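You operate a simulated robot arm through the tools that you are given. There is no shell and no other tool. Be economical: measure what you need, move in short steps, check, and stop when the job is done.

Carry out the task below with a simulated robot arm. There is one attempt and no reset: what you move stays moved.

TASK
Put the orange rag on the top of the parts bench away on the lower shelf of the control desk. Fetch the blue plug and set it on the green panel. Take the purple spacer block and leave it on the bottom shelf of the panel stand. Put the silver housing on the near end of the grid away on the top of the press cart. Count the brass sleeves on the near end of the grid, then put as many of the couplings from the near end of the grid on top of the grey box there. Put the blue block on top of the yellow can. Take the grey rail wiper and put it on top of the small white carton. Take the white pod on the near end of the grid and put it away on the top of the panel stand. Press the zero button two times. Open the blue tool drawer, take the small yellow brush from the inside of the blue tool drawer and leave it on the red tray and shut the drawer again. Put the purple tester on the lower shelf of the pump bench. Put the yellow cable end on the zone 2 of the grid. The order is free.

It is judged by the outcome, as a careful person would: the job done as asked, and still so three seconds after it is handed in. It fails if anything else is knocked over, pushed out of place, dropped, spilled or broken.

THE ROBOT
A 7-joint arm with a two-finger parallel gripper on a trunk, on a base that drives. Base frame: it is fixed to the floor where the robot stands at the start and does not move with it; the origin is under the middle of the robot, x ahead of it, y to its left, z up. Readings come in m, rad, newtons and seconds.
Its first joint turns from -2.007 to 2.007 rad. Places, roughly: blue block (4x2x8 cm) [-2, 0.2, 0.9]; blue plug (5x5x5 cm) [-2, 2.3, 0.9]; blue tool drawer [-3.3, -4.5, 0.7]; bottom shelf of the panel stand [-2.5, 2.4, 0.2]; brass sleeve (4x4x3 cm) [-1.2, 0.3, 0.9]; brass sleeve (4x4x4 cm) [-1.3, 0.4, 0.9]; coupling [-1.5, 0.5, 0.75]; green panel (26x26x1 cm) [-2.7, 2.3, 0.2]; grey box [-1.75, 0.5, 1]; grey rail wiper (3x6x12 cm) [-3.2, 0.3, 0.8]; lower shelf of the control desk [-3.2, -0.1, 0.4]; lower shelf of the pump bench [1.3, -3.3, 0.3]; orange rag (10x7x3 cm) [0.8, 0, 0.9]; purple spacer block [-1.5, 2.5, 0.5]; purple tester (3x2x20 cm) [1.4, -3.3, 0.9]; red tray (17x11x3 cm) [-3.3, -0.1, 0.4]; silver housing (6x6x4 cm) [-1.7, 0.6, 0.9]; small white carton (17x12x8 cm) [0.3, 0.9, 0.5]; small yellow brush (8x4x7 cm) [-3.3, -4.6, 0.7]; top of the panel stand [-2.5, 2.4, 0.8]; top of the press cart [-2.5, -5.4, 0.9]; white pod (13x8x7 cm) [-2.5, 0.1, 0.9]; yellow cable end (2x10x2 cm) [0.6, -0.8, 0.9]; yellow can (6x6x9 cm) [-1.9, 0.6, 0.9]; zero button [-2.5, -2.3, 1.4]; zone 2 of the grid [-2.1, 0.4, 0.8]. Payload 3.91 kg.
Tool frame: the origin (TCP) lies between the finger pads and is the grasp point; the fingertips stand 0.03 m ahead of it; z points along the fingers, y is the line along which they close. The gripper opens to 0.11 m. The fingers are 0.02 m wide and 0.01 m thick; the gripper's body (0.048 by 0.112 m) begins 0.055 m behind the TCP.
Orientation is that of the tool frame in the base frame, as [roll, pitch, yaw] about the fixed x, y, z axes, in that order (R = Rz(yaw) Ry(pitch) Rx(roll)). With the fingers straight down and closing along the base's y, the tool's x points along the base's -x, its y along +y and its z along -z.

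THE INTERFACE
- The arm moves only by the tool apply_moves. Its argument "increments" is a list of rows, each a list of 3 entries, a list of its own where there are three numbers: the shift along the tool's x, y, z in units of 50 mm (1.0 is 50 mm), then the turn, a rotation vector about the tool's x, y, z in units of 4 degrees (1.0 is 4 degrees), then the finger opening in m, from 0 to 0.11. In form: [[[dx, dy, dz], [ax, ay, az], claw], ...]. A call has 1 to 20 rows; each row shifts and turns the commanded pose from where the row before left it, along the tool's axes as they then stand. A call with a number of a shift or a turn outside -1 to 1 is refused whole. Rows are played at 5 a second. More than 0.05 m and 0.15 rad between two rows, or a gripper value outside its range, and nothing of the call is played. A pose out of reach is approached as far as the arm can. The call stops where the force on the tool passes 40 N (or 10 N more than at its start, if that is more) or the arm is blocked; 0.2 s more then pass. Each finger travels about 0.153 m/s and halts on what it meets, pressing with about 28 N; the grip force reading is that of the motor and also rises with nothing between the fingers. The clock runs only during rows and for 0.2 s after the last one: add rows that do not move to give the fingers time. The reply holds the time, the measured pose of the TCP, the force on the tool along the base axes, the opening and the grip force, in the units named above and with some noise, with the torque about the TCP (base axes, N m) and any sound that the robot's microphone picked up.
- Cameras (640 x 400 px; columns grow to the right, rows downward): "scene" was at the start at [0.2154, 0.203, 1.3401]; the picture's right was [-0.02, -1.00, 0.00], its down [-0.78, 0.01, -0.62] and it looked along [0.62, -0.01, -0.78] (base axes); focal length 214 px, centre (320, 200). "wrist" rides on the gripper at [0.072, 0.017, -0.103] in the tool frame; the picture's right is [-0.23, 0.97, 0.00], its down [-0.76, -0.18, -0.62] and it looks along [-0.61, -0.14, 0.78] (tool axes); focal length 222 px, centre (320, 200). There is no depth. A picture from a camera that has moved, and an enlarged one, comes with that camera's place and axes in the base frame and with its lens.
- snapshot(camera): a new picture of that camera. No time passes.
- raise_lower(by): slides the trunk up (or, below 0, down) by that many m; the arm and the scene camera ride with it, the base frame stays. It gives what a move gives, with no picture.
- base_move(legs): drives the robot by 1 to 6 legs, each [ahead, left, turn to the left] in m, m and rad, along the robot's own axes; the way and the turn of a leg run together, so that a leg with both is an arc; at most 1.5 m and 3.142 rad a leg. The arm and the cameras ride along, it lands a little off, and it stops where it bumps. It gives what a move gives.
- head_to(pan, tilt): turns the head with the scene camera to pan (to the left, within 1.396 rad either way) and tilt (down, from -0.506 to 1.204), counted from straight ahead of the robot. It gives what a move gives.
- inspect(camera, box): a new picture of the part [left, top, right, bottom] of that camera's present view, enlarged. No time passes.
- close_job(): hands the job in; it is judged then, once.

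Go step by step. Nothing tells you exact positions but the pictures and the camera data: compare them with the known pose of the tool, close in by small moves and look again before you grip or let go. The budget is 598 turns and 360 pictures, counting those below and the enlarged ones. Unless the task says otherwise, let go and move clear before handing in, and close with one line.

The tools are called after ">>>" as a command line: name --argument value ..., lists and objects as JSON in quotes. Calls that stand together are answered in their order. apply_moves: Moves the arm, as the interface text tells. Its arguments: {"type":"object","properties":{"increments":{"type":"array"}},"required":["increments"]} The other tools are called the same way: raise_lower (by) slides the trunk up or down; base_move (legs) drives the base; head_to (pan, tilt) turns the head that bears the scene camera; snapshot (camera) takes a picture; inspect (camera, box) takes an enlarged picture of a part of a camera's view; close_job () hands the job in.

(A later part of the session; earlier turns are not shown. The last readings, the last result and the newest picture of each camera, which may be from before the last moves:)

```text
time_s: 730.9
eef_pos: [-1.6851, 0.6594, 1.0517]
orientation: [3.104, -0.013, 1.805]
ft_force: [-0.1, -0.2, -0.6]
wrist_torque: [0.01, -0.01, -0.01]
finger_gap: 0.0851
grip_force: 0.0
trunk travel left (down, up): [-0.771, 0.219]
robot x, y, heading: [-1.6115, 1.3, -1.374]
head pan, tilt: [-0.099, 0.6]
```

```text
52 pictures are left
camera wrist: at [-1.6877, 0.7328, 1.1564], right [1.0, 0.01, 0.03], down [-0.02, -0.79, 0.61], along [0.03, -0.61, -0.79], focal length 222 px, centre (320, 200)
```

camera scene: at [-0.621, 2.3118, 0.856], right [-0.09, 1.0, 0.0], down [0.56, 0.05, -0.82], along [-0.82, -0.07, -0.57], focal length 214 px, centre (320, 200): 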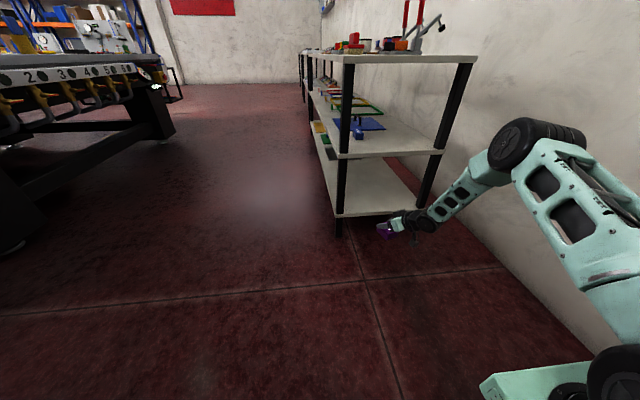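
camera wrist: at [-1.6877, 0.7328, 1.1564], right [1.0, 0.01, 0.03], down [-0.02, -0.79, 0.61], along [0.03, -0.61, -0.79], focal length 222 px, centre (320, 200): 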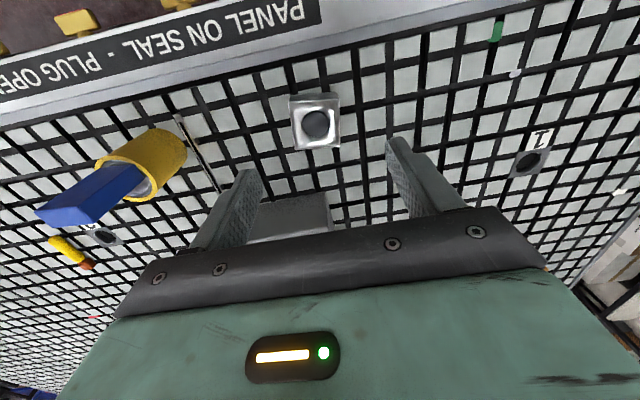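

Housing at [-1.683, 0.643]. I align the yaw, descend and check once before gripping.

>>> apply_moves --increments '[[[-0.33, 0, 0], [0.54, 0, 0], 0.09], [[0, 0, 0], [0, 0, 1], 0.09], [[0, 0, 0], [0, 0, 1], 0.09], [[0, 0, 0], [0, 0, 0.5], 0.09], [[0, 0, 1], [0, 0, 0], 0.09], [[0, 0, 1], [0, 0, 0], 0.09], [[0, 0, 0], [0, 0, 0], 0.09]]'

>>> snapshot --camera "wrist"

```text
time_s: 732.5
eef_pos: [-1.6798, 0.6455, 0.9492]
orientation: [-3.136, -0.01, 1.628]
ft_force: [-0.4, 0.4, -0.3]
wrist_torque: [-0.01, 0.01, -0.03]
finger_gap: 0.09
grip_force: 0.1
trunk travel left (down, up): [-0.771, 0.219]
robot x, y, heading: [-1.6131, 1.2994, -1.374]
head pan, tilt: [-0.099, 0.6]
```

```text
51 pictures are left
camera wrist: at [-1.6674, 0.7177, 1.0544], right [0.99, -0.17, -0.01], down [-0.13, -0.78, 0.62], along [-0.11, -0.61, -0.79], focal length 222 px, centre (320, 200)
```

wrist: 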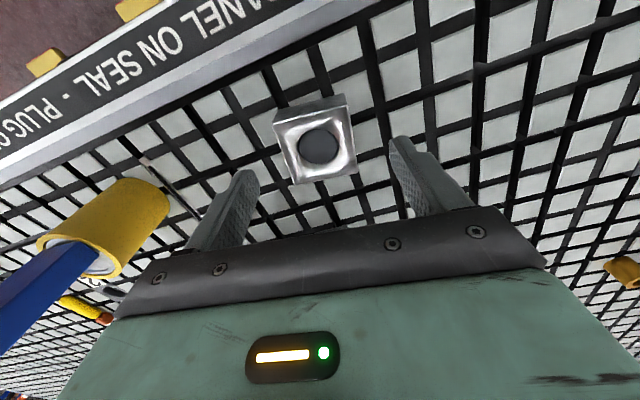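

>>> apply_moves --increments '[[[-0.04, -0.08, 0.7], [0, 0, 0], 0.09], [[0, 0, 0.65], [0, 0, 0], 0.09], [[0, 0, 0], [0, 0, 0], 0.05], [[0, 0, 0], [0, 0, 0], 0.03], [[0, 0, 0], [0, 0, 0], 0.03], [[0, 0, -1], [0, 0, 0], 0.03], [[0, 0, -1], [0, 0, 0], 0.03], [[0, 0, -1], [0, 0, 0], 0.03], [[0, 0, -1], [0, 0, 0], 0.03], [[0, 0, 0], [0, 0, 0], 0.03]]'

>>> snapshot --camera "wrist"

```text
time_s: 734.7
eef_pos: [-1.6838, 0.6406, 1.084]
orientation: [-3.138, -0.013, 1.631]
ft_force: [0.9, 0.2, -2.5]
wrist_torque: [0.03, -0.04, 0.01]
finger_gap: 0.0598
grip_force: 28.0
trunk travel left (down, up): [-0.771, 0.219]
robot x, y, heading: [-1.6138, 1.2987, -1.378]
head pan, tilt: [-0.099, 0.6]
```

```text
50 pictures are left
camera wrist: at [-1.6709, 0.7136, 1.1885], right [0.99, -0.17, -0.01], down [-0.13, -0.78, 0.61], along [-0.11, -0.61, -0.79], focal length 222 px, centre (320, 200)
```

wrist: 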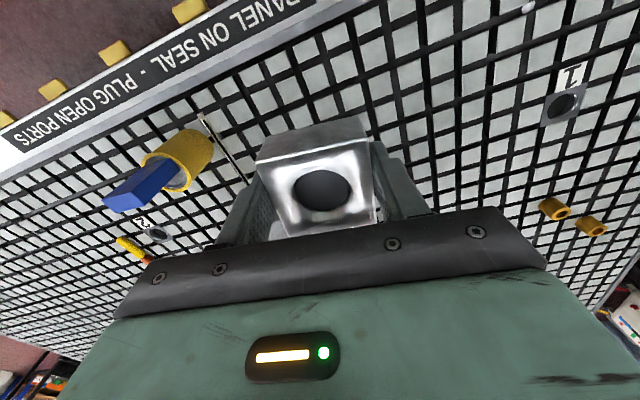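

Housing held. I retract and drive: west along the aisle, around the control desk, then south.

>>> apply_moves --increments '[[[1, 0, 0], [0, 0, 0], 0.03], [[1, 0, 0], [0, 0, 0], 0.03], [[1, 0, 0], [0, 0, 0], 0.03], [[0, 0, 0], [0, 0, 0], 0.03]]'

>>> base_move --legs '[[-0.15, 0, 0], [-0.191, -0.981, 0], [-0.134, -0.687, 0], [0.907, -1.093, 0], [0, 0, -0.193], [1.5, 0, 0]]'

>>> base_move --legs '[[1.5, 0, 0], [1.5, 0, 0], [0.8, 0, 0], [0, 0, 1.2]]'

>>> head_to --pan 0.0 --tilt 0.4

>>> snapshot --camera "scene"

```text
time_s: 735.7
eef_pos: [-1.692, 0.7917, 1.0838]
orientation: [-3.138, -0.01, 1.632]
ft_force: [0.6, -0.2, -4.0]
wrist_torque: [0.04, 0.01, 0.02]
finger_gap: 0.0598
grip_force: 27.7
trunk travel left (down, up): [-0.771, 0.219]
robot x, y, heading: [-1.6109, 1.3011, -1.374]
head pan, tilt: [-0.099, 0.6]
```

```text
time_s: 759.8
eef_pos: [-4.4011, -1.6707, 1.0833]
orientation: [-3.138, -0.01, 1.464]
ft_force: [0.8, -0.4, -2.1]
wrist_torque: [0.0, 0.01, 0.0]
finger_gap: 0.0598
grip_force: 28.0
trunk travel left (down, up): [-0.771, 0.219]
robot x, y, heading: [-4.2376, -1.1837, -1.542]
head pan, tilt: [-0.099, 0.6]
```

```text
time_s: 781.0
eef_pos: [-3.7497, -5.2728, 1.0825]
orientation: [-3.14, -0.012, 2.676]
ft_force: [0.2, 0.0, -1.8]
wrist_torque: [-0.01, 0.0, 0.0]
finger_gap: 0.0598
grip_force: 27.4
trunk travel left (down, up): [-0.771, 0.219]
robot x, y, heading: [-4.1492, -4.9418, -0.33]
head pan, tilt: [-0.099, 0.6]
```

```text
time_s: 781.7
eef_pos: [-3.7496, -5.273, 1.0829]
orientation: [-3.137, -0.009, 2.674]
ft_force: [1.1, -0.4, -2.5]
wrist_torque: [0.0, 0.0, 0.0]
finger_gap: 0.0597
grip_force: 27.8
trunk travel left (down, up): [-0.771, 0.219]
robot x, y, heading: [-4.146, -4.9466, -0.333]
head pan, tilt: [0.0, 0.4]
```

```text
49 pictures are left
camera scene: at [-3.8606, -4.8319, 1.4542], right [-0.33, -0.95, 0.0], down [-0.37, 0.13, -0.92], along [0.87, -0.3, -0.39], focal length 214 px, centre (320, 200)
```

scene: 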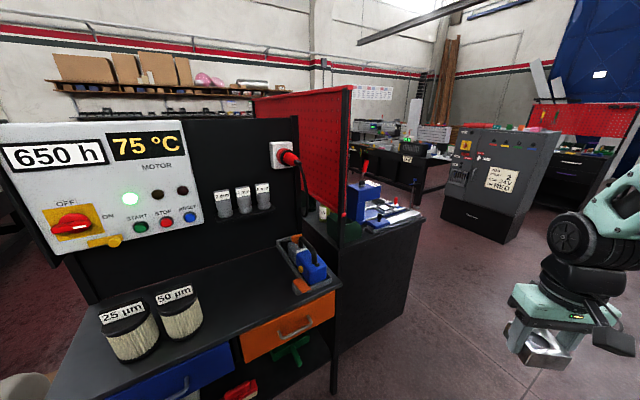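

The press cart is the dark cart with the blue press, just beyond the workbench. I move south to face it.

>>> base_move --legs '[[0.1, -0.55, 0], [0, 0, 0.53]]'

>>> head_to --pan 0.1 --tilt 0.5

>>> snapshot --camera "scene"

```text
time_s: 786.5
eef_pos: [-3.7255, -5.5788, 1.0835]
orientation: [-3.138, -0.01, -3.073]
ft_force: [-1.1, 0.4, -2.5]
wrist_torque: [0.01, 0.02, 0.02]
finger_gap: 0.06
grip_force: 28.2
trunk travel left (down, up): [-0.771, 0.219]
robot x, y, heading: [-4.2352, -5.5056, 0.201]
head pan, tilt: [0.0, 0.4]
```

```text
time_s: 787.1
eef_pos: [-3.7259, -5.5805, 1.0827]
orientation: [-3.139, -0.01, -3.073]
ft_force: [0.3, 0.2, -1.6]
wrist_torque: [-0.02, 0.03, -0.01]
finger_gap: 0.06
grip_force: 28.2
trunk travel left (down, up): [-0.771, 0.219]
robot x, y, heading: [-4.2303, -5.4999, 0.203]
head pan, tilt: [0.099, 0.499]
```

```text
48 pictures are left
camera scene: at [-4.0514, -5.2475, 1.4451], right [0.3, -0.95, 0.0], down [-0.46, -0.14, -0.88], along [0.84, 0.26, -0.48], focal length 214 px, centre (320, 200)
```

scene: 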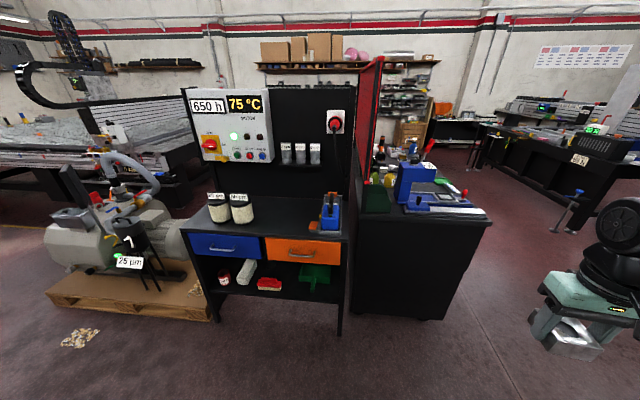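

>>> inspect --camera "scene" --box '[345, 140, 505, 240]'

```text
4.00 times, centred on (425, 190) of scene
camera zoom: at [-4.0514, -5.2475, 1.4451], right [0.3, -0.95, 0.0], down [-0.46, -0.14, -0.88], along [0.84, 0.26, -0.48], focal length 858 px, centre (-100, 240)
```

zoom: 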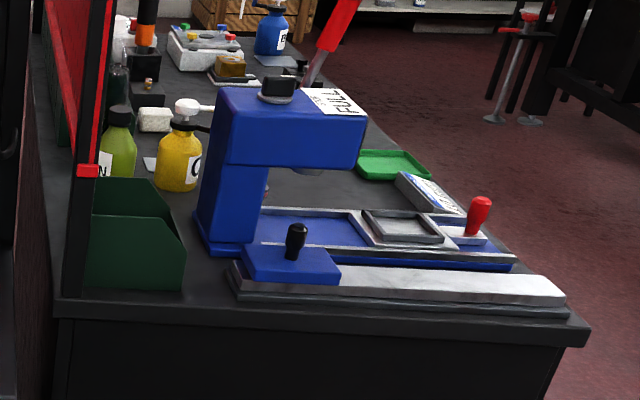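

The cart is long (about x −3.1…−2.2, south edge y≈−5.7) and accessible from the south. I drive around to its south side.

>>> base_move --legs '[[0, -1.2, 0], [1.4, 0, 0], [0, 0, 1.57]]'

>>> head_to --pan -0.1 --tilt 0.7

>>> snapshot --camera "scene"

```text
time_s: 803.6
eef_pos: [-2.5302, -5.9415, 1.0833]
orientation: [-3.138, -0.011, -1.555]
ft_force: [-1.1, 0.0, -2.3]
wrist_torque: [-0.02, -0.01, 0.01]
finger_gap: 0.06
grip_force: 27.9
trunk travel left (down, up): [-0.771, 0.219]
robot x, y, heading: [-2.633, -6.4431, 1.725]
head pan, tilt: [0.099, 0.499]
```

```text
time_s: 804.3
eef_pos: [-2.5305, -5.9423, 1.0834]
orientation: [-3.138, -0.01, -1.555]
ft_force: [-0.6, 0.4, -3.1]
wrist_torque: [-0.01, -0.01, 0.01]
finger_gap: 0.0599
grip_force: 27.9
trunk travel left (down, up): [-0.771, 0.219]
robot x, y, heading: [-2.6304, -6.4436, 1.724]
head pan, tilt: [-0.099, 0.7]
```

```text
46 pictures are left
camera scene: at [-2.8635, -6.2504, 1.4274], right [1.0, 0.05, 0.0], down [0.03, -0.64, -0.77], along [-0.04, 0.76, -0.64], focal length 214 px, centre (320, 200)
```

scene: 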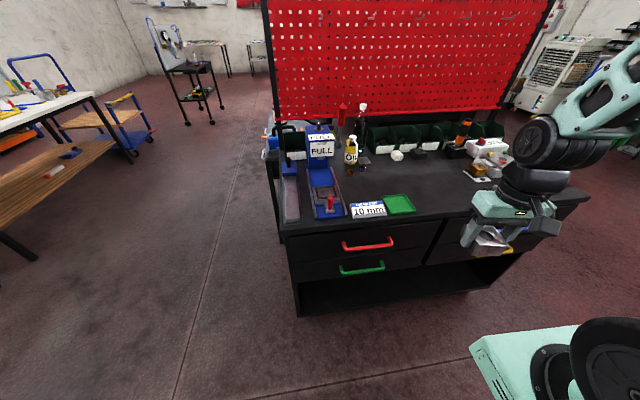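

The cart's front-middle top is free around [-2.40, -5.53]. I move closer and bring the housing over it.

>>> base_move --legs '[[0, -0.1, 0], [0.2, 0, 0]]'

>>> apply_moves --increments '[[[-0.9, -0.3, 0], [0, 0, 0], 0.03], [[-0.9, -0.3, 0], [0, 0, 0], 0.03], [[-0.9, -0.3, 0], [0, 0, 0], 0.03], [[-0.9, -0.3, 0], [0, 0, 0], 0.03], [[0, 0, 0], [0, 0, 0], 0.03]]'

>>> snapshot --camera "wrist"

>>> inspect --camera "scene" --box '[280, 110, 520, 260]'

```text
time_s: 806.7
eef_pos: [-2.4601, -5.7279, 1.0828]
orientation: [-3.138, -0.01, -1.551]
ft_force: [-0.2, 0.5, -2.9]
wrist_torque: [0.02, -0.02, 0.01]
finger_gap: 0.06
grip_force: 28.2
trunk travel left (down, up): [-0.771, 0.219]
robot x, y, heading: [-2.5601, -6.228, 1.726]
head pan, tilt: [-0.099, 0.7]
```

```text
time_s: 807.9
eef_pos: [-2.404, -5.5462, 1.0824]
orientation: [-3.138, -0.011, -1.553]
ft_force: [-0.1, -0.1, -2.9]
wrist_torque: [-0.01, 0.03, -0.01]
finger_gap: 0.0599
grip_force: 28.6
trunk travel left (down, up): [-0.771, 0.219]
robot x, y, heading: [-2.5586, -6.2324, 1.723]
head pan, tilt: [-0.099, 0.7]
```

```text
45 pictures are left
camera wrist: at [-2.4199, -5.6178, 1.1863], right [-0.98, 0.21, -0.01], down [0.16, 0.77, 0.61], along [0.13, 0.6, -0.79], focal length 222 px, centre (320, 200)
```

wrist: 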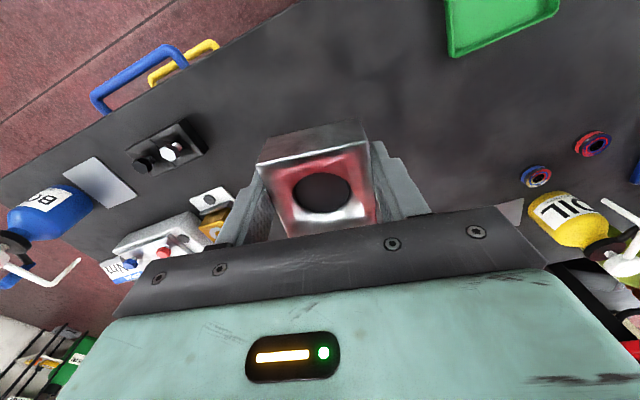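

```text
2.67 times, centred on (400, 185) of scene
camera zoom: at [-2.7931, -6.0373, 1.4274], right [1.0, 0.05, 0.0], down [0.03, -0.64, -0.76], along [-0.04, 0.76, -0.64], focal length 572 px, centre (107, 240)
```

zoom: 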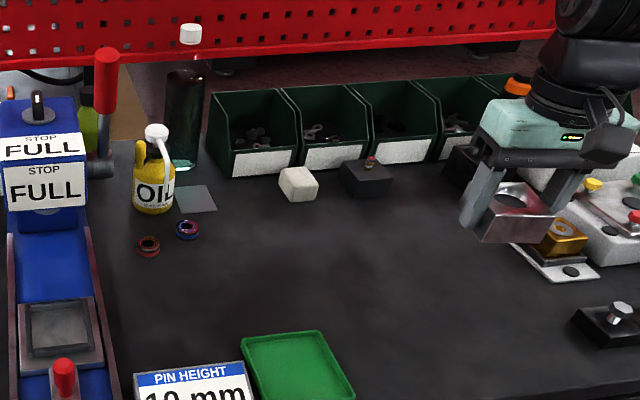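

The spot beneath is clear. I lower until contact.

>>> apply_moves --increments '[[[-0.5, 0, 0.6], [0, 0, 0], 0.03], [[0, 0, 0.7], [0, 0, 0], 0.03], [[0, 0, 0.5], [0, 0, 0], 0.03], [[0, 0, 0.15], [0, 0, 0], 0.03], [[0, 0, 0.15], [0, 0, 0], 0.03], [[0, 0, 0.15], [0, 0, 0], 0.03], [[0, 0, 0.15], [0, 0, 0], 0.03], [[0, 0, 0.15], [0, 0, 0], 0.03], [[0, 0, 0.15], [0, 0, 0], 0.03], [[0, 0, 0.15], [0, 0, 0], 0.03], [[0, 0, 0.15], [0, 0, 0], 0.03], [[0, 0, 0.15], [0, 0, 0], 0.03], [[0, 0, 0.15], [0, 0, 0], 0.03], [[0, 0, 0.15], [0, 0, 0], 0.03]]'

>>> inspect --camera "scene" --box '[380, 130, 540, 250]'

```text
time_s: 810.9
eef_pos: [-2.403, -5.5213, 0.9118]
orientation: [-3.137, -0.007, -1.55]
ft_force: [0.3, -0.1, 22.8]
wrist_torque: [-0.09, 0.55, 0.1]
finger_gap: 0.0599
grip_force: 28.1
trunk travel left (down, up): [-0.771, 0.219]
robot x, y, heading: [-2.5626, -6.2326, 1.718]
head pan, tilt: [-0.099, 0.7]
```

```text
3.33 times, centred on (460, 190) of scene
camera zoom: at [-2.7933, -6.0384, 1.4281], right [1.0, 0.05, 0.0], down [0.04, -0.64, -0.77], along [-0.04, 0.76, -0.64], focal length 715 px, centre (-147, 233)
```

zoom: 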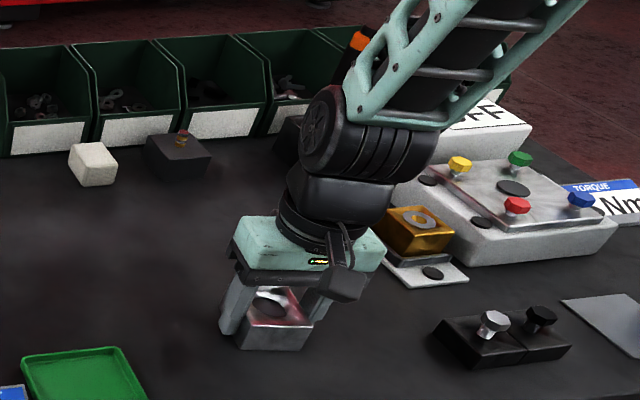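

It rests on the cart's top. I relieve, open and rise.

>>> apply_moves --increments '[[[0, 0, -0.05], [0, 0, 0], 0.03], [[0, 0, 0], [0, 0, 0], 0.07], [[0, 0, 0], [0, 0, 0], 0.08], [[0, 0, 0], [0, 0, 0], 0.08], [[0, 0, -0.6], [0, 0, 0], 0.08], [[0, 0, -1], [0, 0, 0], 0.08], [[0, 0, -1], [0, 0, 0], 0.08], [[0, 0, -0.8], [0, 0, 0], 0.08], [[1, 0, 0], [0, 0, 0], 0.06], [[1, 0, 0], [0, 0, 0], 0.06], [[1, 0, 0], [0, 0, 0], 0.06], [[1, 0, 0], [0, 0, 0], 0.06], [[0, 0, 0], [0, 0, 0], 0.06]]'

>>> inspect --camera "scene" --box '[340, 120, 540, 260]'

```text
time_s: 813.7
eef_pos: [-2.3994, -5.7212, 1.0837]
orientation: [-3.138, -0.012, -1.551]
ft_force: [-0.1, -0.2, -0.5]
wrist_torque: [-0.01, 0.0, 0.01]
finger_gap: 0.0599
grip_force: 0.0
trunk travel left (down, up): [-0.771, 0.219]
robot x, y, heading: [-2.5602, -6.2321, 1.721]
head pan, tilt: [-0.099, 0.7]
```

```text
2.86 times, centred on (440, 190) of scene
camera zoom: at [-2.7932, -6.0373, 1.4274], right [1.0, 0.05, 0.0], down [0.04, -0.64, -0.76], along [-0.04, 0.76, -0.64], focal length 613 px, centre (-23, 229)
```

zoom: 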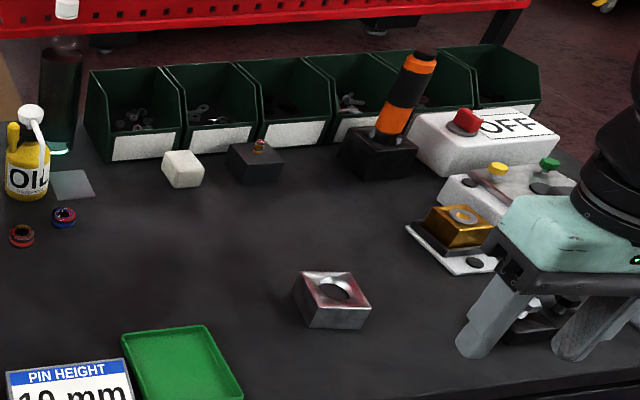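

Housing done. Last: the purple tester on the pump bench at [1.4, -3.3]. I back off, turn toward the northeast and look for a route.

>>> base_move --legs '[[-0.3, 0, 0], [0, 0, -1.2]]'

>>> head_to --pan 0.2 --tilt 0.25

>>> snapshot --camera "scene"

```text
time_s: 818.7
eef_pos: [-1.9823, -6.4909, 1.0842]
orientation: [-3.139, -0.012, -2.759]
ft_force: [-0.5, -0.6, -0.2]
wrist_torque: [0.01, 0.0, -0.02]
finger_gap: 0.0598
grip_force: 0.2
trunk travel left (down, up): [-0.771, 0.219]
robot x, y, heading: [-2.5167, -6.5224, 0.516]
head pan, tilt: [-0.099, 0.7]
```

```text
time_s: 819.6
eef_pos: [-1.9813, -6.4906, 1.0846]
orientation: [-3.138, -0.01, -2.76]
ft_force: [0.4, 0.0, -0.4]
wrist_torque: [0.03, 0.04, 0.0]
finger_gap: 0.06
grip_force: 0.1
trunk travel left (down, up): [-0.771, 0.219]
robot x, y, heading: [-2.5145, -6.5253, 0.522]
head pan, tilt: [0.201, 0.25]
```

```text
41 pictures are left
camera scene: at [-2.4266, -6.2118, 1.4682], right [0.66, -0.75, 0.0], down [-0.19, -0.16, -0.97], along [0.73, 0.64, -0.25], focal length 214 px, centre (320, 200)
```

scene: 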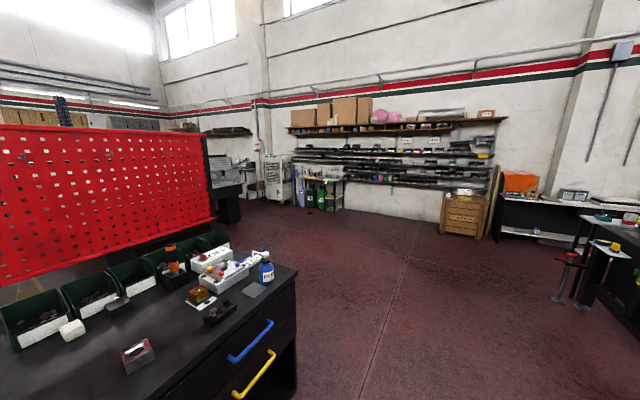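

The pump bench is the small table below the wall shelves ahead. The floor is open: I drive there in legs and face it.

>>> base_move --legs '[[1.04, -0.6, 0], [1.29, 0.742, 0], [1.29, 0.742, 0], [0, 0, -0.32]]'

>>> head_to --pan 0.2 --tilt 0.4

>>> snapshot --camera "scene"

```text
time_s: 840.7
eef_pos: [0.7079, -4.0726, 1.0842]
orientation: [-3.139, -0.012, -3.085]
ft_force: [-0.3, -0.1, 0.4]
wrist_torque: [0.03, -0.01, -0.04]
finger_gap: 0.0601
grip_force: 0.1
trunk travel left (down, up): [-0.771, 0.219]
robot x, y, heading: [0.1925, -3.9324, 0.197]
head pan, tilt: [0.201, 0.25]
```

```text
time_s: 841.4
eef_pos: [0.7073, -4.073, 1.0859]
orientation: [-3.138, -0.01, -3.083]
ft_force: [0.0, -0.6, 0.3]
wrist_torque: [0.01, -0.03, -0.02]
finger_gap: 0.0601
grip_force: 0.0
trunk travel left (down, up): [-0.771, 0.219]
robot x, y, heading: [0.1926, -3.9291, 0.195]
head pan, tilt: [0.201, 0.4]
```

```text
40 pictures are left
camera scene: at [0.3746, -3.6687, 1.4543], right [0.38, -0.92, 0.0], down [-0.36, -0.15, -0.92], along [0.85, 0.35, -0.39], focal length 214 px, centre (320, 200)
```

scene: 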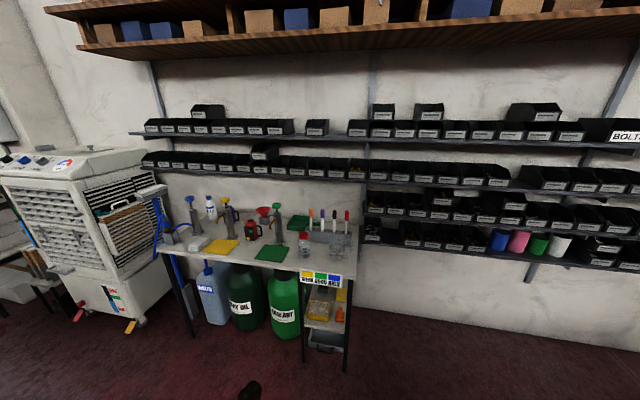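

>>> inspect --camera "scene" --box '[150, 180, 370, 370]'

```text
2.11 times, centred on (260, 275) of scene
camera zoom: at [0.3746, -3.6687, 1.4543], right [0.38, -0.92, 0.0], down [-0.36, -0.15, -0.92], along [0.85, 0.35, -0.39], focal length 452 px, centre (446, 42)
```

zoom: 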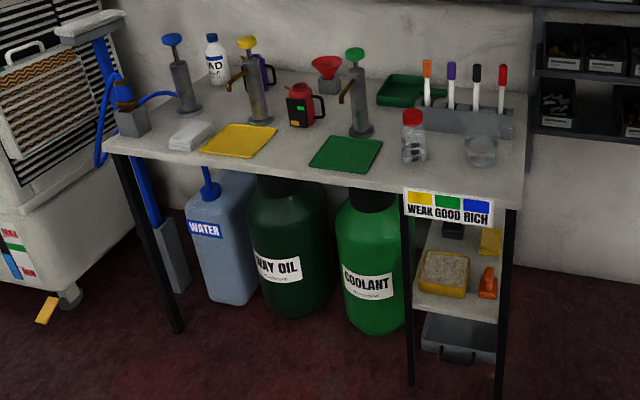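

The testers stand in a holder (orange, purple, black, red); the lower shelf at the right end (z≈0.3) holds a sponge tray and an orange piece. I raise the hand and move closer.

>>> apply_moves --increments '[[[0, 0, -1], [0, 0, 0], 0.06], [[0, 0, -1], [0, 0, 0], 0.06], [[0, 0, -1], [0, 0, 0], 0.06], [[0, 0, 0], [0, 0, 0], 0.06]]'

>>> base_move --legs '[[0, 0.53, 0], [0.35, 0, 0]]'

>>> head_to --pan -0.15 --tilt 0.75

>>> snapshot --camera "scene"

>>> snapshot --camera "wrist"

```text
time_s: 842.4
eef_pos: [0.7095, -4.0726, 1.2356]
orientation: [-3.137, -0.011, -3.084]
ft_force: [0.5, 0.3, -0.2]
wrist_torque: [0.0, -0.05, -0.01]
finger_gap: 0.0601
grip_force: 0.1
trunk travel left (down, up): [-0.771, 0.219]
robot x, y, heading: [0.1891, -3.9345, 0.2]
head pan, tilt: [0.201, 0.4]
```

```text
time_s: 847.3
eef_pos: [0.9565, -3.5, 1.2372]
orientation: [-3.139, -0.012, -3.102]
ft_force: [0.3, 0.4, 0.1]
wrist_torque: [-0.02, 0.02, 0.01]
finger_gap: 0.0599
grip_force: 0.1
trunk travel left (down, up): [-0.771, 0.219]
robot x, y, heading: [0.4365, -3.353, 0.173]
head pan, tilt: [0.201, 0.4]
```

```text
time_s: 848.1
eef_pos: [0.9556, -3.5004, 1.2356]
orientation: [-3.139, -0.011, -3.102]
ft_force: [0.2, 0.8, -0.1]
wrist_torque: [-0.01, 0.01, 0.01]
finger_gap: 0.0605
grip_force: 0.0
trunk travel left (down, up): [-0.771, 0.219]
robot x, y, heading: [0.4402, -3.3522, 0.172]
head pan, tilt: [-0.15, 0.75]
```

```text
38 pictures are left
camera scene: at [0.6247, -3.1231, 1.4232], right [0.03, -1.0, 0.0], down [-0.68, -0.02, -0.73], along [0.73, 0.02, -0.68], focal length 214 px, centre (320, 200)
```

scene: 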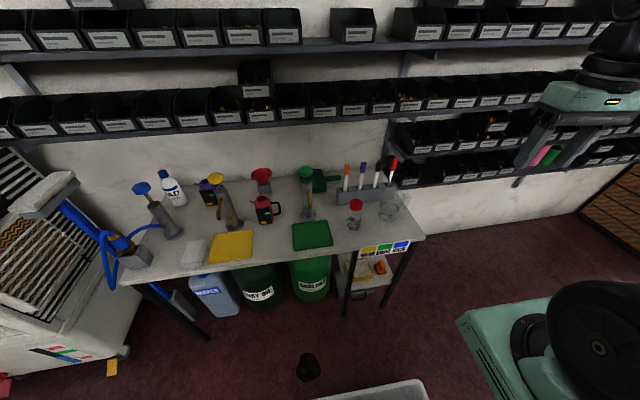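

```text
37 pictures are left
camera wrist: at [0.8841, -3.4861, 1.3404], right [0.19, 0.98, -0.01], down [0.77, -0.15, 0.62], along [0.6, -0.12, -0.79], focal length 222 px, centre (320, 200)
```

wrist: 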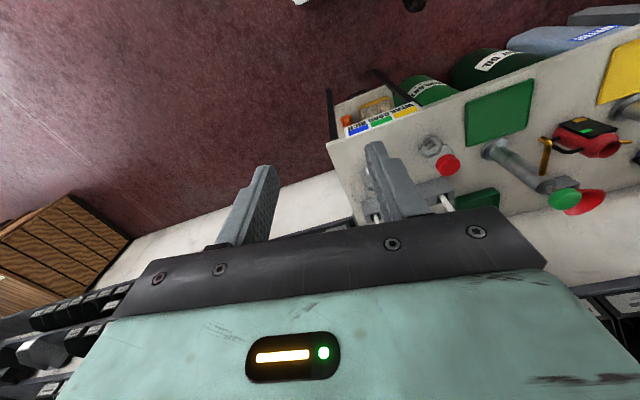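

>>> apply_moves --increments '[[[-0.41, 0.83, 0], [0, 0, 0], 0.06], [[-0.41, 0.83, 0], [0, 0, 0], 0.06], [[-0.41, 0.83, 0], [0, 0, 0], 0.06], [[-0.41, 0.83, 0], [0, 0, 0], 0.06], [[-0.41, 0.83, 0], [0, 0, 0], 0.06], [[0, 0, 0], [0, 0, 0], 0.06]]'

>>> snapshot --camera "wrist"

>>> inspect --camera "scene" --box '[300, 130, 440, 220]'

```text
time_s: 849.5
eef_pos: [1.0479, -3.2873, 1.2342]
orientation: [-3.137, -0.012, -3.102]
ft_force: [0.4, 0.8, 0.5]
wrist_torque: [-0.01, -0.01, 0.01]
finger_gap: 0.06
grip_force: 0.1
trunk travel left (down, up): [-0.771, 0.219]
robot x, y, heading: [0.4397, -3.3482, 0.175]
head pan, tilt: [-0.15, 0.75]
```

```text
36 pictures are left
camera wrist: at [0.9772, -3.2724, 1.3386], right [0.19, 0.98, -0.01], down [0.77, -0.15, 0.61], along [0.6, -0.12, -0.79], focal length 222 px, centre (320, 200)
```

wrist: 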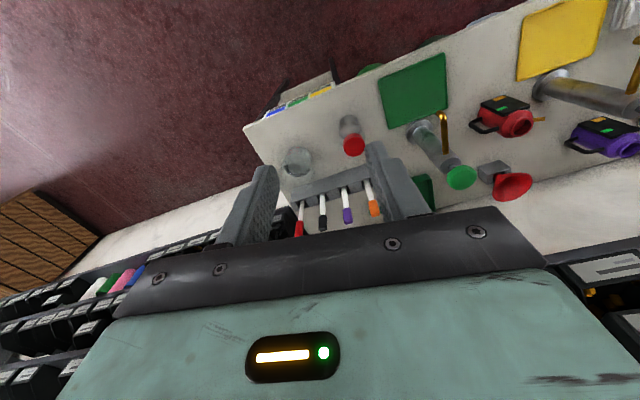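

```text
4.44 times, centred on (370, 175) of scene
camera zoom: at [0.6246, -3.1232, 1.4231], right [0.02, -1.0, 0.0], down [-0.68, -0.02, -0.73], along [0.73, 0.02, -0.68], focal length 953 px, centre (98, 311)
```

zoom: 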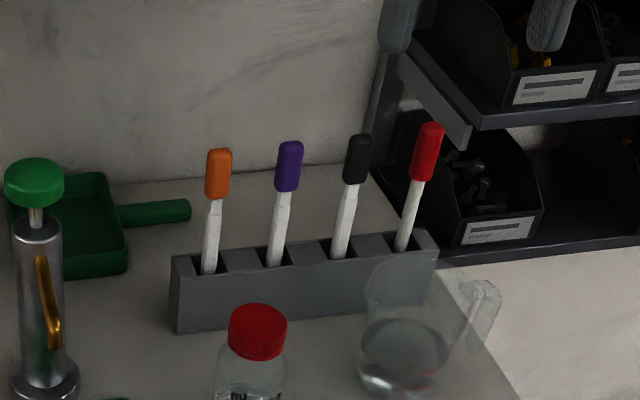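

The purple tester stands at [1.345, -3.279], top z≈0.957, 6.6 cm from its neighbours. I shift the base right/ahead (keeping clear of a dark object on the floor) and go above it.

>>> base_move --legs '[[0, -0.12, 0], [0.18, 0, 0]]'

>>> apply_moves --increments '[[[-0.7, 0.6, 0], [0, 0, 0], 0.05], [[-0.7, 0.6, 0], [0, 0, 0], 0.05], [[0, 0.4, 1], [0, 0, 0], 0.05], [[0, 0, 1], [0, 0, 0], 0.05], [[0, 0, 0], [0, 0, 0], 0.05]]'

>>> snapshot --camera "wrist"

```text
time_s: 851.9
eef_pos: [1.2493, -3.3749, 1.2347]
orientation: [-3.138, -0.011, -3.103]
ft_force: [0.0, -0.2, -0.2]
wrist_torque: [-0.02, 0.01, 0.0]
finger_gap: 0.06
grip_force: 0.2
trunk travel left (down, up): [-0.771, 0.219]
robot x, y, heading: [0.6395, -3.4385, 0.177]
head pan, tilt: [-0.15, 0.75]
```

```text
refused: row 3 steps farther than a row can; nothing moved
```

```text
34 pictures are left
camera wrist: at [1.177, -3.3611, 1.3387], right [0.19, 0.98, -0.01], down [0.77, -0.15, 0.62], along [0.6, -0.12, -0.79], focal length 222 px, centre (320, 200)
```

wrist: 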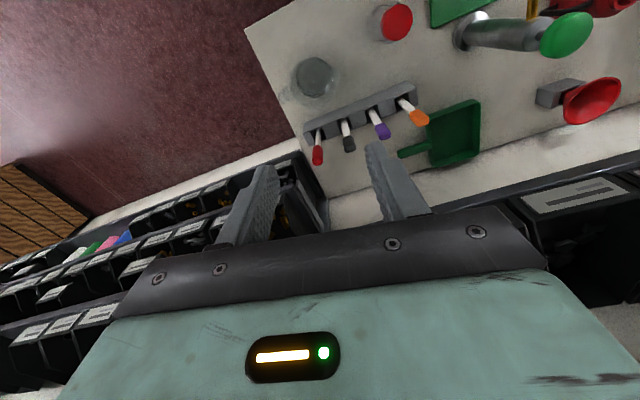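

>>> apply_moves --increments '[[[-0.624, 0.61, 0], [0, 0, 0], 0.05], [[-0.624, 0.61, 0], [0, 0, 0], 0.05], [[-0.624, 0.61, 0], [0, 0, 0], 0.05], [[0, 0, 1], [0, 0, 0], 0.05], [[0, 0, 1], [0, 0, 0], 0.05], [[0, 0, 1], [0, 0, 0], 0.05], [[0, 0, 0], [0, 0, 0], 0.05]]'

>>> snapshot --camera "wrist"

>>> inspect --camera "scene" --box '[300, 60, 520, 230]'

```text
time_s: 853.5
eef_pos: [1.338, -3.2788, 1.0871]
orientation: [-3.138, -0.009, -3.104]
ft_force: [-0.4, 0.0, -0.5]
wrist_torque: [0.01, -0.01, 0.0]
finger_gap: 0.0501
grip_force: 0.0
trunk travel left (down, up): [-0.771, 0.219]
robot x, y, heading: [0.6364, -3.4386, 0.176]
head pan, tilt: [-0.15, 0.75]
```

```text
33 pictures are left
camera wrist: at [1.2654, -3.2637, 1.1907], right [0.19, 0.98, -0.01], down [0.77, -0.15, 0.62], along [0.6, -0.12, -0.79], focal length 222 px, centre (320, 200)
```

wrist: 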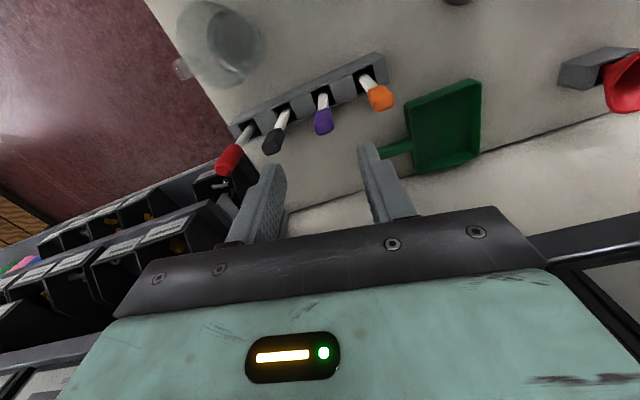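

```text
2.35 times, centred on (410, 145) of scene
camera zoom: at [0.8247, -3.2114, 1.4231], right [0.02, -1.0, 0.0], down [-0.68, -0.02, -0.73], along [0.73, 0.02, -0.68], focal length 505 px, centre (108, 329)
```

zoom: 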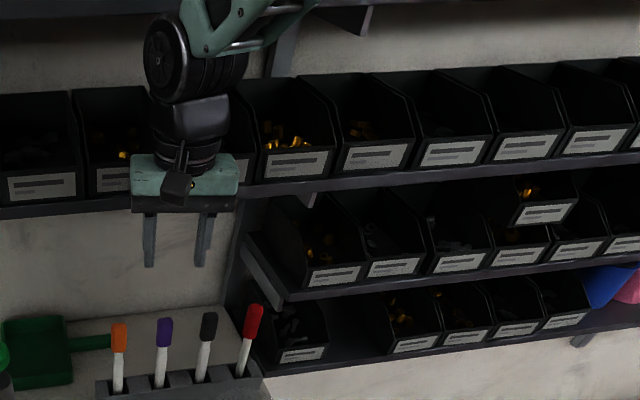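

>>> apply_moves --increments '[[[-0.1, 0.03, 0.9], [0, 0, 0], 0.045], [[0, 0, 0.9], [0, 0, 0], 0.045], [[0, 0, 0.8], [0, 0, 0], 0.045], [[0, 0, 0], [0, 0, 0], 0.045]]'

>>> snapshot --camera "wrist"

```text
time_s: 854.5
eef_pos: [1.3418, -3.2774, 0.9549]
orientation: [-3.138, -0.009, -3.103]
ft_force: [-0.4, -0.4, 0.2]
wrist_torque: [0.03, -0.02, 0.02]
finger_gap: 0.0451
grip_force: 0.1
trunk travel left (down, up): [-0.771, 0.219]
robot x, y, heading: [0.6392, -3.4381, 0.176]
head pan, tilt: [-0.15, 0.75]
```

```text
31 pictures are left
camera wrist: at [1.2707, -3.2628, 1.059], right [0.19, 0.98, -0.01], down [0.77, -0.15, 0.62], along [0.6, -0.12, -0.79], focal length 222 px, centre (320, 200)
```

wrist: 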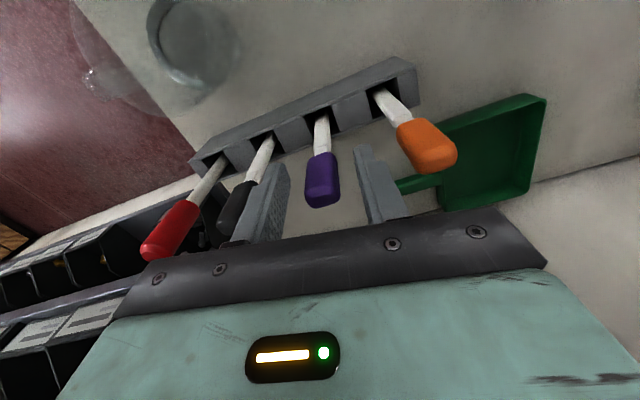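

>>> apply_moves --increments '[[[0, 0, 0.5], [0, 0, 0], 0.045], [[0, 0, 0.2], [0, 0, 0], 0.045], [[0, 0, 0], [0, 0, 0], 0.01], [[0, 0, 0], [0, 0, 0], 0.0], [[0, 0, 0], [0, 0, 0], 0.0]]'

>>> apply_moves --increments '[[[0, 0, -0.4], [0, 0, 0], 0.0], [[0, 0, -0.8], [0, 0, 0], 0.0], [[0, 0, -0.9], [0, 0, 0], 0.0], [[0, 0, -0.9], [0, 0, 0], 0.0], [[0, 0, 0], [0, 0, 0], 0.0]]'

>>> snapshot --camera "wrist"

```text
time_s: 855.7
eef_pos: [1.3409, -3.2794, 0.9194]
orientation: [-3.138, -0.01, -3.103]
ft_force: [-0.3, 1.0, -0.4]
wrist_torque: [0.03, 0.03, -0.01]
finger_gap: 0.0214
grip_force: 28.3
trunk travel left (down, up): [-0.771, 0.219]
robot x, y, heading: [0.6412, -3.438, 0.174]
head pan, tilt: [-0.15, 0.75]
```

```text
time_s: 856.9
eef_pos: [1.3438, -3.2815, 1.0707]
orientation: [-3.136, -0.013, -3.102]
ft_force: [-0.1, 0.1, -0.2]
wrist_torque: [0.0, 0.02, -0.01]
finger_gap: 0.0214
grip_force: 27.8
trunk travel left (down, up): [-0.771, 0.219]
robot x, y, heading: [0.6368, -3.4432, 0.176]
head pan, tilt: [-0.15, 0.75]
```

```text
30 pictures are left
camera wrist: at [1.2722, -3.2653, 1.1752], right [0.19, 0.98, -0.01], down [0.78, -0.15, 0.61], along [0.6, -0.12, -0.79], focal length 222 px, centre (320, 200)
```

wrist: 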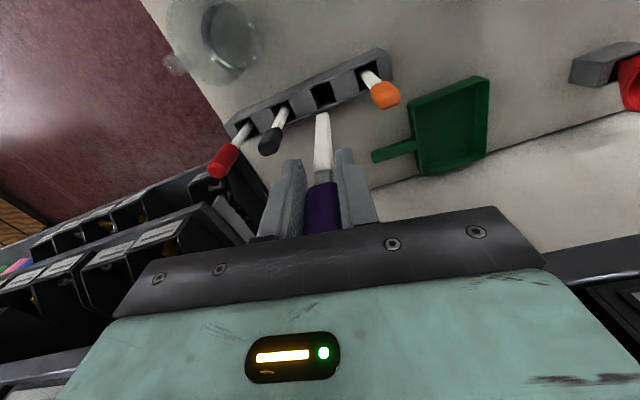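

Tester held. I lift more, retract, back off and lower to look at the lower shelf.

>>> apply_moves --increments '[[[0, 0, -1], [0, 0, 0], 0.0], [[1, 0, 0], [0, 0, 0], 0.0], [[1, 0, 0], [0, 0, 0], 0.0], [[1, 0, 0], [0, 0, 0], 0.0], [[1, 0, 0], [0, 0, 0], 0.0], [[1, 0, 0], [0, 0, 0], 0.0], [[0, 0, 0], [0, 0, 0], 0.0]]'

>>> base_move --legs '[[-0.4, 0, 0]]'

>>> apply_moves --increments '[[[0, 0, 0], [0, -1, 0], 0.0], [[0, 0, 0], [0, -1, 0], 0.0], [[0, 0, 0], [0, -1, 0], 0.0], [[0, 0, 0], [0, -1, 0], 0.0], [[0, 0, 0], [0, -1, 0], 0.0], [[0, 0, 0], [0, -1, 0], 0.0], [[0, 0, 0], [0, -1, 0], 0.0], [[0, 0, 0], [0, -1, 0], 0.0], [[0, 0, 0], [0, -1, 0], 0.0], [[0, 0, 0], [0, -1, 0], 0.0], [[0, 0, 0], [0, -1, 0], 0.0], [[0, 0, 0], [0, -1, 0], 0.0], [[0, 0, 0], [0, -1, 0], 0.0], [[0, 0, 0], [0, -1, 0], 0.0], [[0, 0, 0], [0, -1, 0], 0.0], [[0, 0, 0], [0, -1, 0], 0.0], [[0, 0, 0], [0, -1, 0], 0.0], [[0, 0, 0], [0, -1, 0], 0.0], [[0, 0, 0], [0, 0, 0], 0.0]]'

>>> raise_lower --by -0.4

>>> raise_lower --by -0.25

>>> head_to --pan -0.1 --tilt 0.45

>>> snapshot --camera "scene"

```text
time_s: 858.5
eef_pos: [1.0938, -3.2876, 1.1209]
orientation: [-3.138, -0.011, -3.103]
ft_force: [0.5, -0.2, -0.1]
wrist_torque: [0.01, 0.01, 0.01]
finger_gap: 0.0212
grip_force: 27.5
trunk travel left (down, up): [-0.771, 0.219]
robot x, y, heading: [0.6376, -3.441, 0.176]
head pan, tilt: [-0.15, 0.75]
```

```text
time_s: 861.0
eef_pos: [0.7042, -3.359, 1.1222]
orientation: [-3.138, -0.011, -3.105]
ft_force: [0.8, 0.3, 0.6]
wrist_torque: [0.0, 0.0, 0.0]
finger_gap: 0.0211
grip_force: 27.9
trunk travel left (down, up): [-0.771, 0.219]
robot x, y, heading: [0.2511, -3.5067, 0.173]
head pan, tilt: [-0.15, 0.75]
```

```text
time_s: 865.0
eef_pos: [0.7231, -3.3024, 1.1383]
orientation: [-3.131, 1.246, -3.096]
ft_force: [-0.4, -0.3, 0.9]
wrist_torque: [0.0, 0.0, -0.03]
finger_gap: 0.0215
grip_force: 27.7
out of reach, approached as far as the arm can: row 8, 9, 10, 11, 12, 13, 14, 15, 16, 18
trunk travel left (down, up): [-0.771, 0.219]
robot x, y, heading: [0.2482, -3.5087, 0.174]
head pan, tilt: [-0.15, 0.75]
```

```text
time_s: 868.8
eef_pos: [0.7231, -3.3038, 0.7386]
orientation: [-3.13, 1.245, -3.097]
ft_force: [-0.2, 0.1, -0.2]
wrist_torque: [-0.02, 0.04, 0.01]
finger_gap: 0.021
grip_force: 27.8
trunk travel left (down, up): [-0.371, 0.619]
robot x, y, heading: [0.2475, -3.5034, 0.167]
head pan, tilt: [-0.15, 0.75]
```

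```text
time_s: 871.4
eef_pos: [0.7228, -3.3043, 0.4879]
orientation: [-3.13, 1.244, -3.096]
ft_force: [-0.1, 0.2, 0.1]
wrist_torque: [-0.01, 0.02, 0.02]
finger_gap: 0.0211
grip_force: 27.9
trunk travel left (down, up): [-0.121, 0.869]
robot x, y, heading: [0.2524, -3.5065, 0.173]
head pan, tilt: [-0.15, 0.75]
```

```text
time_s: 872.2
eef_pos: [0.7222, -3.3028, 0.4894]
orientation: [-3.13, 1.246, -3.095]
ft_force: [-0.6, 1.1, 0.2]
wrist_torque: [0.03, -0.02, -0.01]
finger_gap: 0.0211
grip_force: 28.5
trunk travel left (down, up): [-0.121, 0.869]
robot x, y, heading: [0.2477, -3.5082, 0.17]
head pan, tilt: [-0.099, 0.45]
```

```text
29 pictures are left
camera scene: at [0.4436, -3.2754, 0.7995], right [0.07, -1.0, 0.0], down [-0.43, -0.03, -0.9], along [0.9, 0.06, -0.44], focal length 214 px, centre (320, 200)
```

scene: 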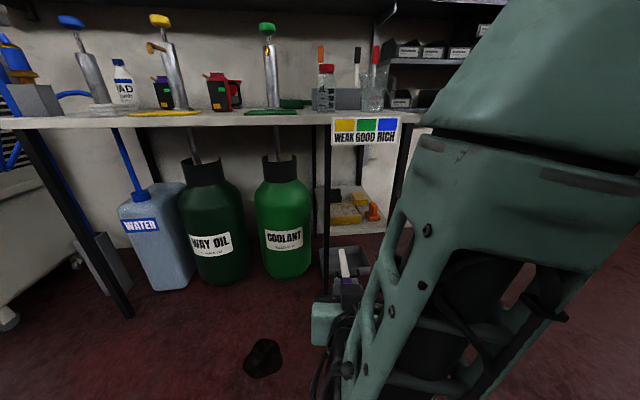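

>>> inspect --camera "scene" --box '[300, 140, 420, 300]'

>>> snapshot --camera "wrist"

```text
2.50 times, centred on (360, 220) of scene
camera zoom: at [0.4436, -3.2754, 0.7995], right [0.07, -1.0, 0.0], down [-0.43, -0.03, -0.9], along [0.9, 0.06, -0.44], focal length 536 px, centre (220, 150)
```

zoom: 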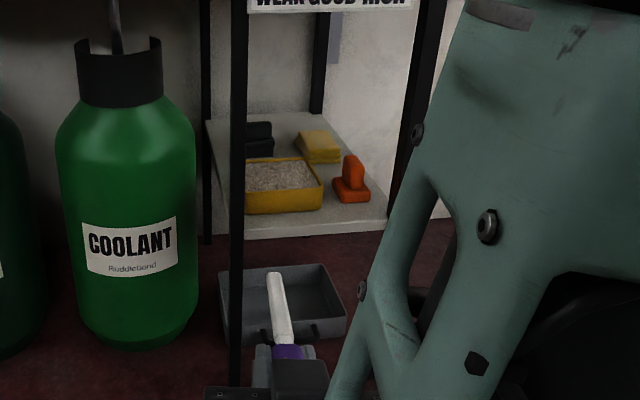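

```text
27 pictures are left
camera wrist: at [0.6015, -3.2898, 0.453], right [0.04, 0.98, 0.21], down [-0.34, -0.19, 0.92], along [0.94, -0.11, 0.33], focal length 222 px, centre (320, 200)
```

wrist: 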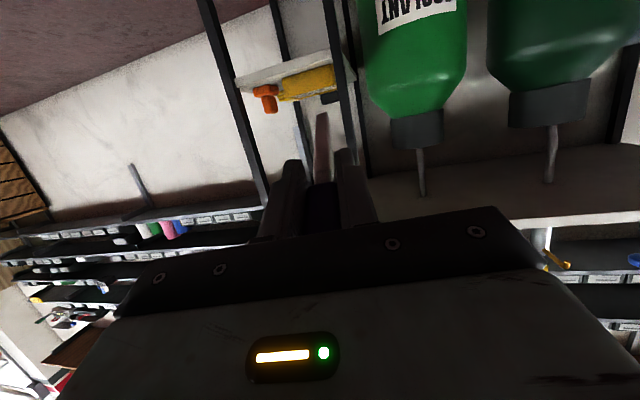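

The shelf is crowded: sponge tray, black block, yellow pad, orange piece. The tester might lie front-to-back between the tray and the orange piece. I shift right and nearer for a precise look.

>>> base_move --legs '[[0, -0.17, 0], [0.15, 0, 0]]'

>>> head_to --pan -0.05 --tilt 0.6

>>> inspect --camera "scene" --box '[240, 100, 400, 220]'

```text
time_s: 874.6
eef_pos: [0.9014, -3.4421, 0.4881]
orientation: [-3.13, 1.245, -3.095]
ft_force: [0.4, 0.3, -0.7]
wrist_torque: [0.02, 0.03, 0.02]
finger_gap: 0.0212
grip_force: 28.4
trunk travel left (down, up): [-0.121, 0.869]
robot x, y, heading: [0.4278, -3.647, 0.175]
head pan, tilt: [-0.099, 0.45]
```

```text
time_s: 875.3
eef_pos: [0.902, -3.4408, 0.4892]
orientation: [-3.129, 1.243, -3.094]
ft_force: [0.5, -0.5, -0.8]
wrist_torque: [0.02, 0.01, 0.01]
finger_gap: 0.0208
grip_force: 28.1
trunk travel left (down, up): [-0.121, 0.869]
robot x, y, heading: [0.423, -3.6458, 0.173]
head pan, tilt: [-0.051, 0.6]
```

```text
3.33 times, centred on (320, 160) of scene
camera zoom: at [0.6186, -3.4109, 0.7861], right [0.12, -0.99, 0.0], down [-0.56, -0.07, -0.83], along [0.82, 0.1, -0.56], focal length 715 px, centre (320, 333)
```

zoom: 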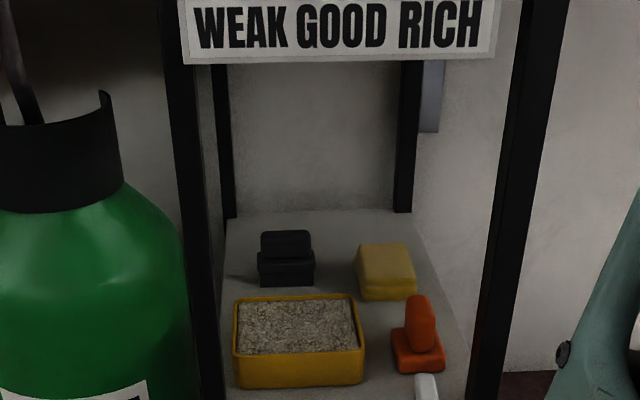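

The gap between tray and orange piece is about 3.2 cm, ~21 cm deep — enough for the tester front-to-back. I level the tool to ~82°, turn it to the shelf's heading and align with the gap line.

>>> apply_moves --increments '[[[0, 0, 0], [-1, 0, -0.34], 0.0], [[0, 0, 0], [-1, 0, -0.34], 0.0], [[0, 0, 0], [-0.17, 0, -0.05], 0.0], [[0, 0, 0], [0, -1, 0], 0.0], [[0, 0, 0], [0, -1, 0], 0.0], [[0, 0, 0], [0, -0.75, 0], 0.0], [[0, 0, 0], [0, 0, 0], 0.0]]'

>>> raise_lower --by -0.1

>>> snapshot --camera "scene"

```text
time_s: 876.9
eef_pos: [0.9069, -3.4107, 0.4895]
orientation: [-3.115, 1.438, -2.918]
ft_force: [0.3, -0.8, -0.4]
wrist_torque: [0.0, 0.04, 0.02]
finger_gap: 0.021
grip_force: 27.6
out of reach, approached as far as the arm can: row 1, 2, 4
trunk travel left (down, up): [-0.121, 0.869]
robot x, y, heading: [0.4258, -3.6466, 0.175]
head pan, tilt: [-0.051, 0.6]
```

```text
time_s: 878.3
eef_pos: [0.9067, -3.4116, 0.3899]
orientation: [-3.111, 1.435, -2.919]
ft_force: [-1.3, 0.1, -0.3]
wrist_torque: [-0.01, -0.01, 0.03]
finger_gap: 0.0211
grip_force: 27.9
trunk travel left (down, up): [-0.021, 0.969]
robot x, y, heading: [0.4288, -3.6501, 0.168]
head pan, tilt: [-0.051, 0.6]
```

```text
25 pictures are left
camera scene: at [0.6186, -3.4109, 0.686], right [0.12, -0.99, 0.0], down [-0.56, -0.07, -0.83], along [0.82, 0.1, -0.56], focal length 214 px, centre (320, 200)
```

scene: 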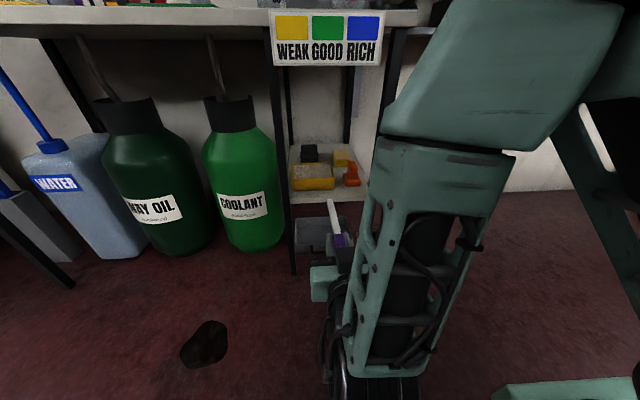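

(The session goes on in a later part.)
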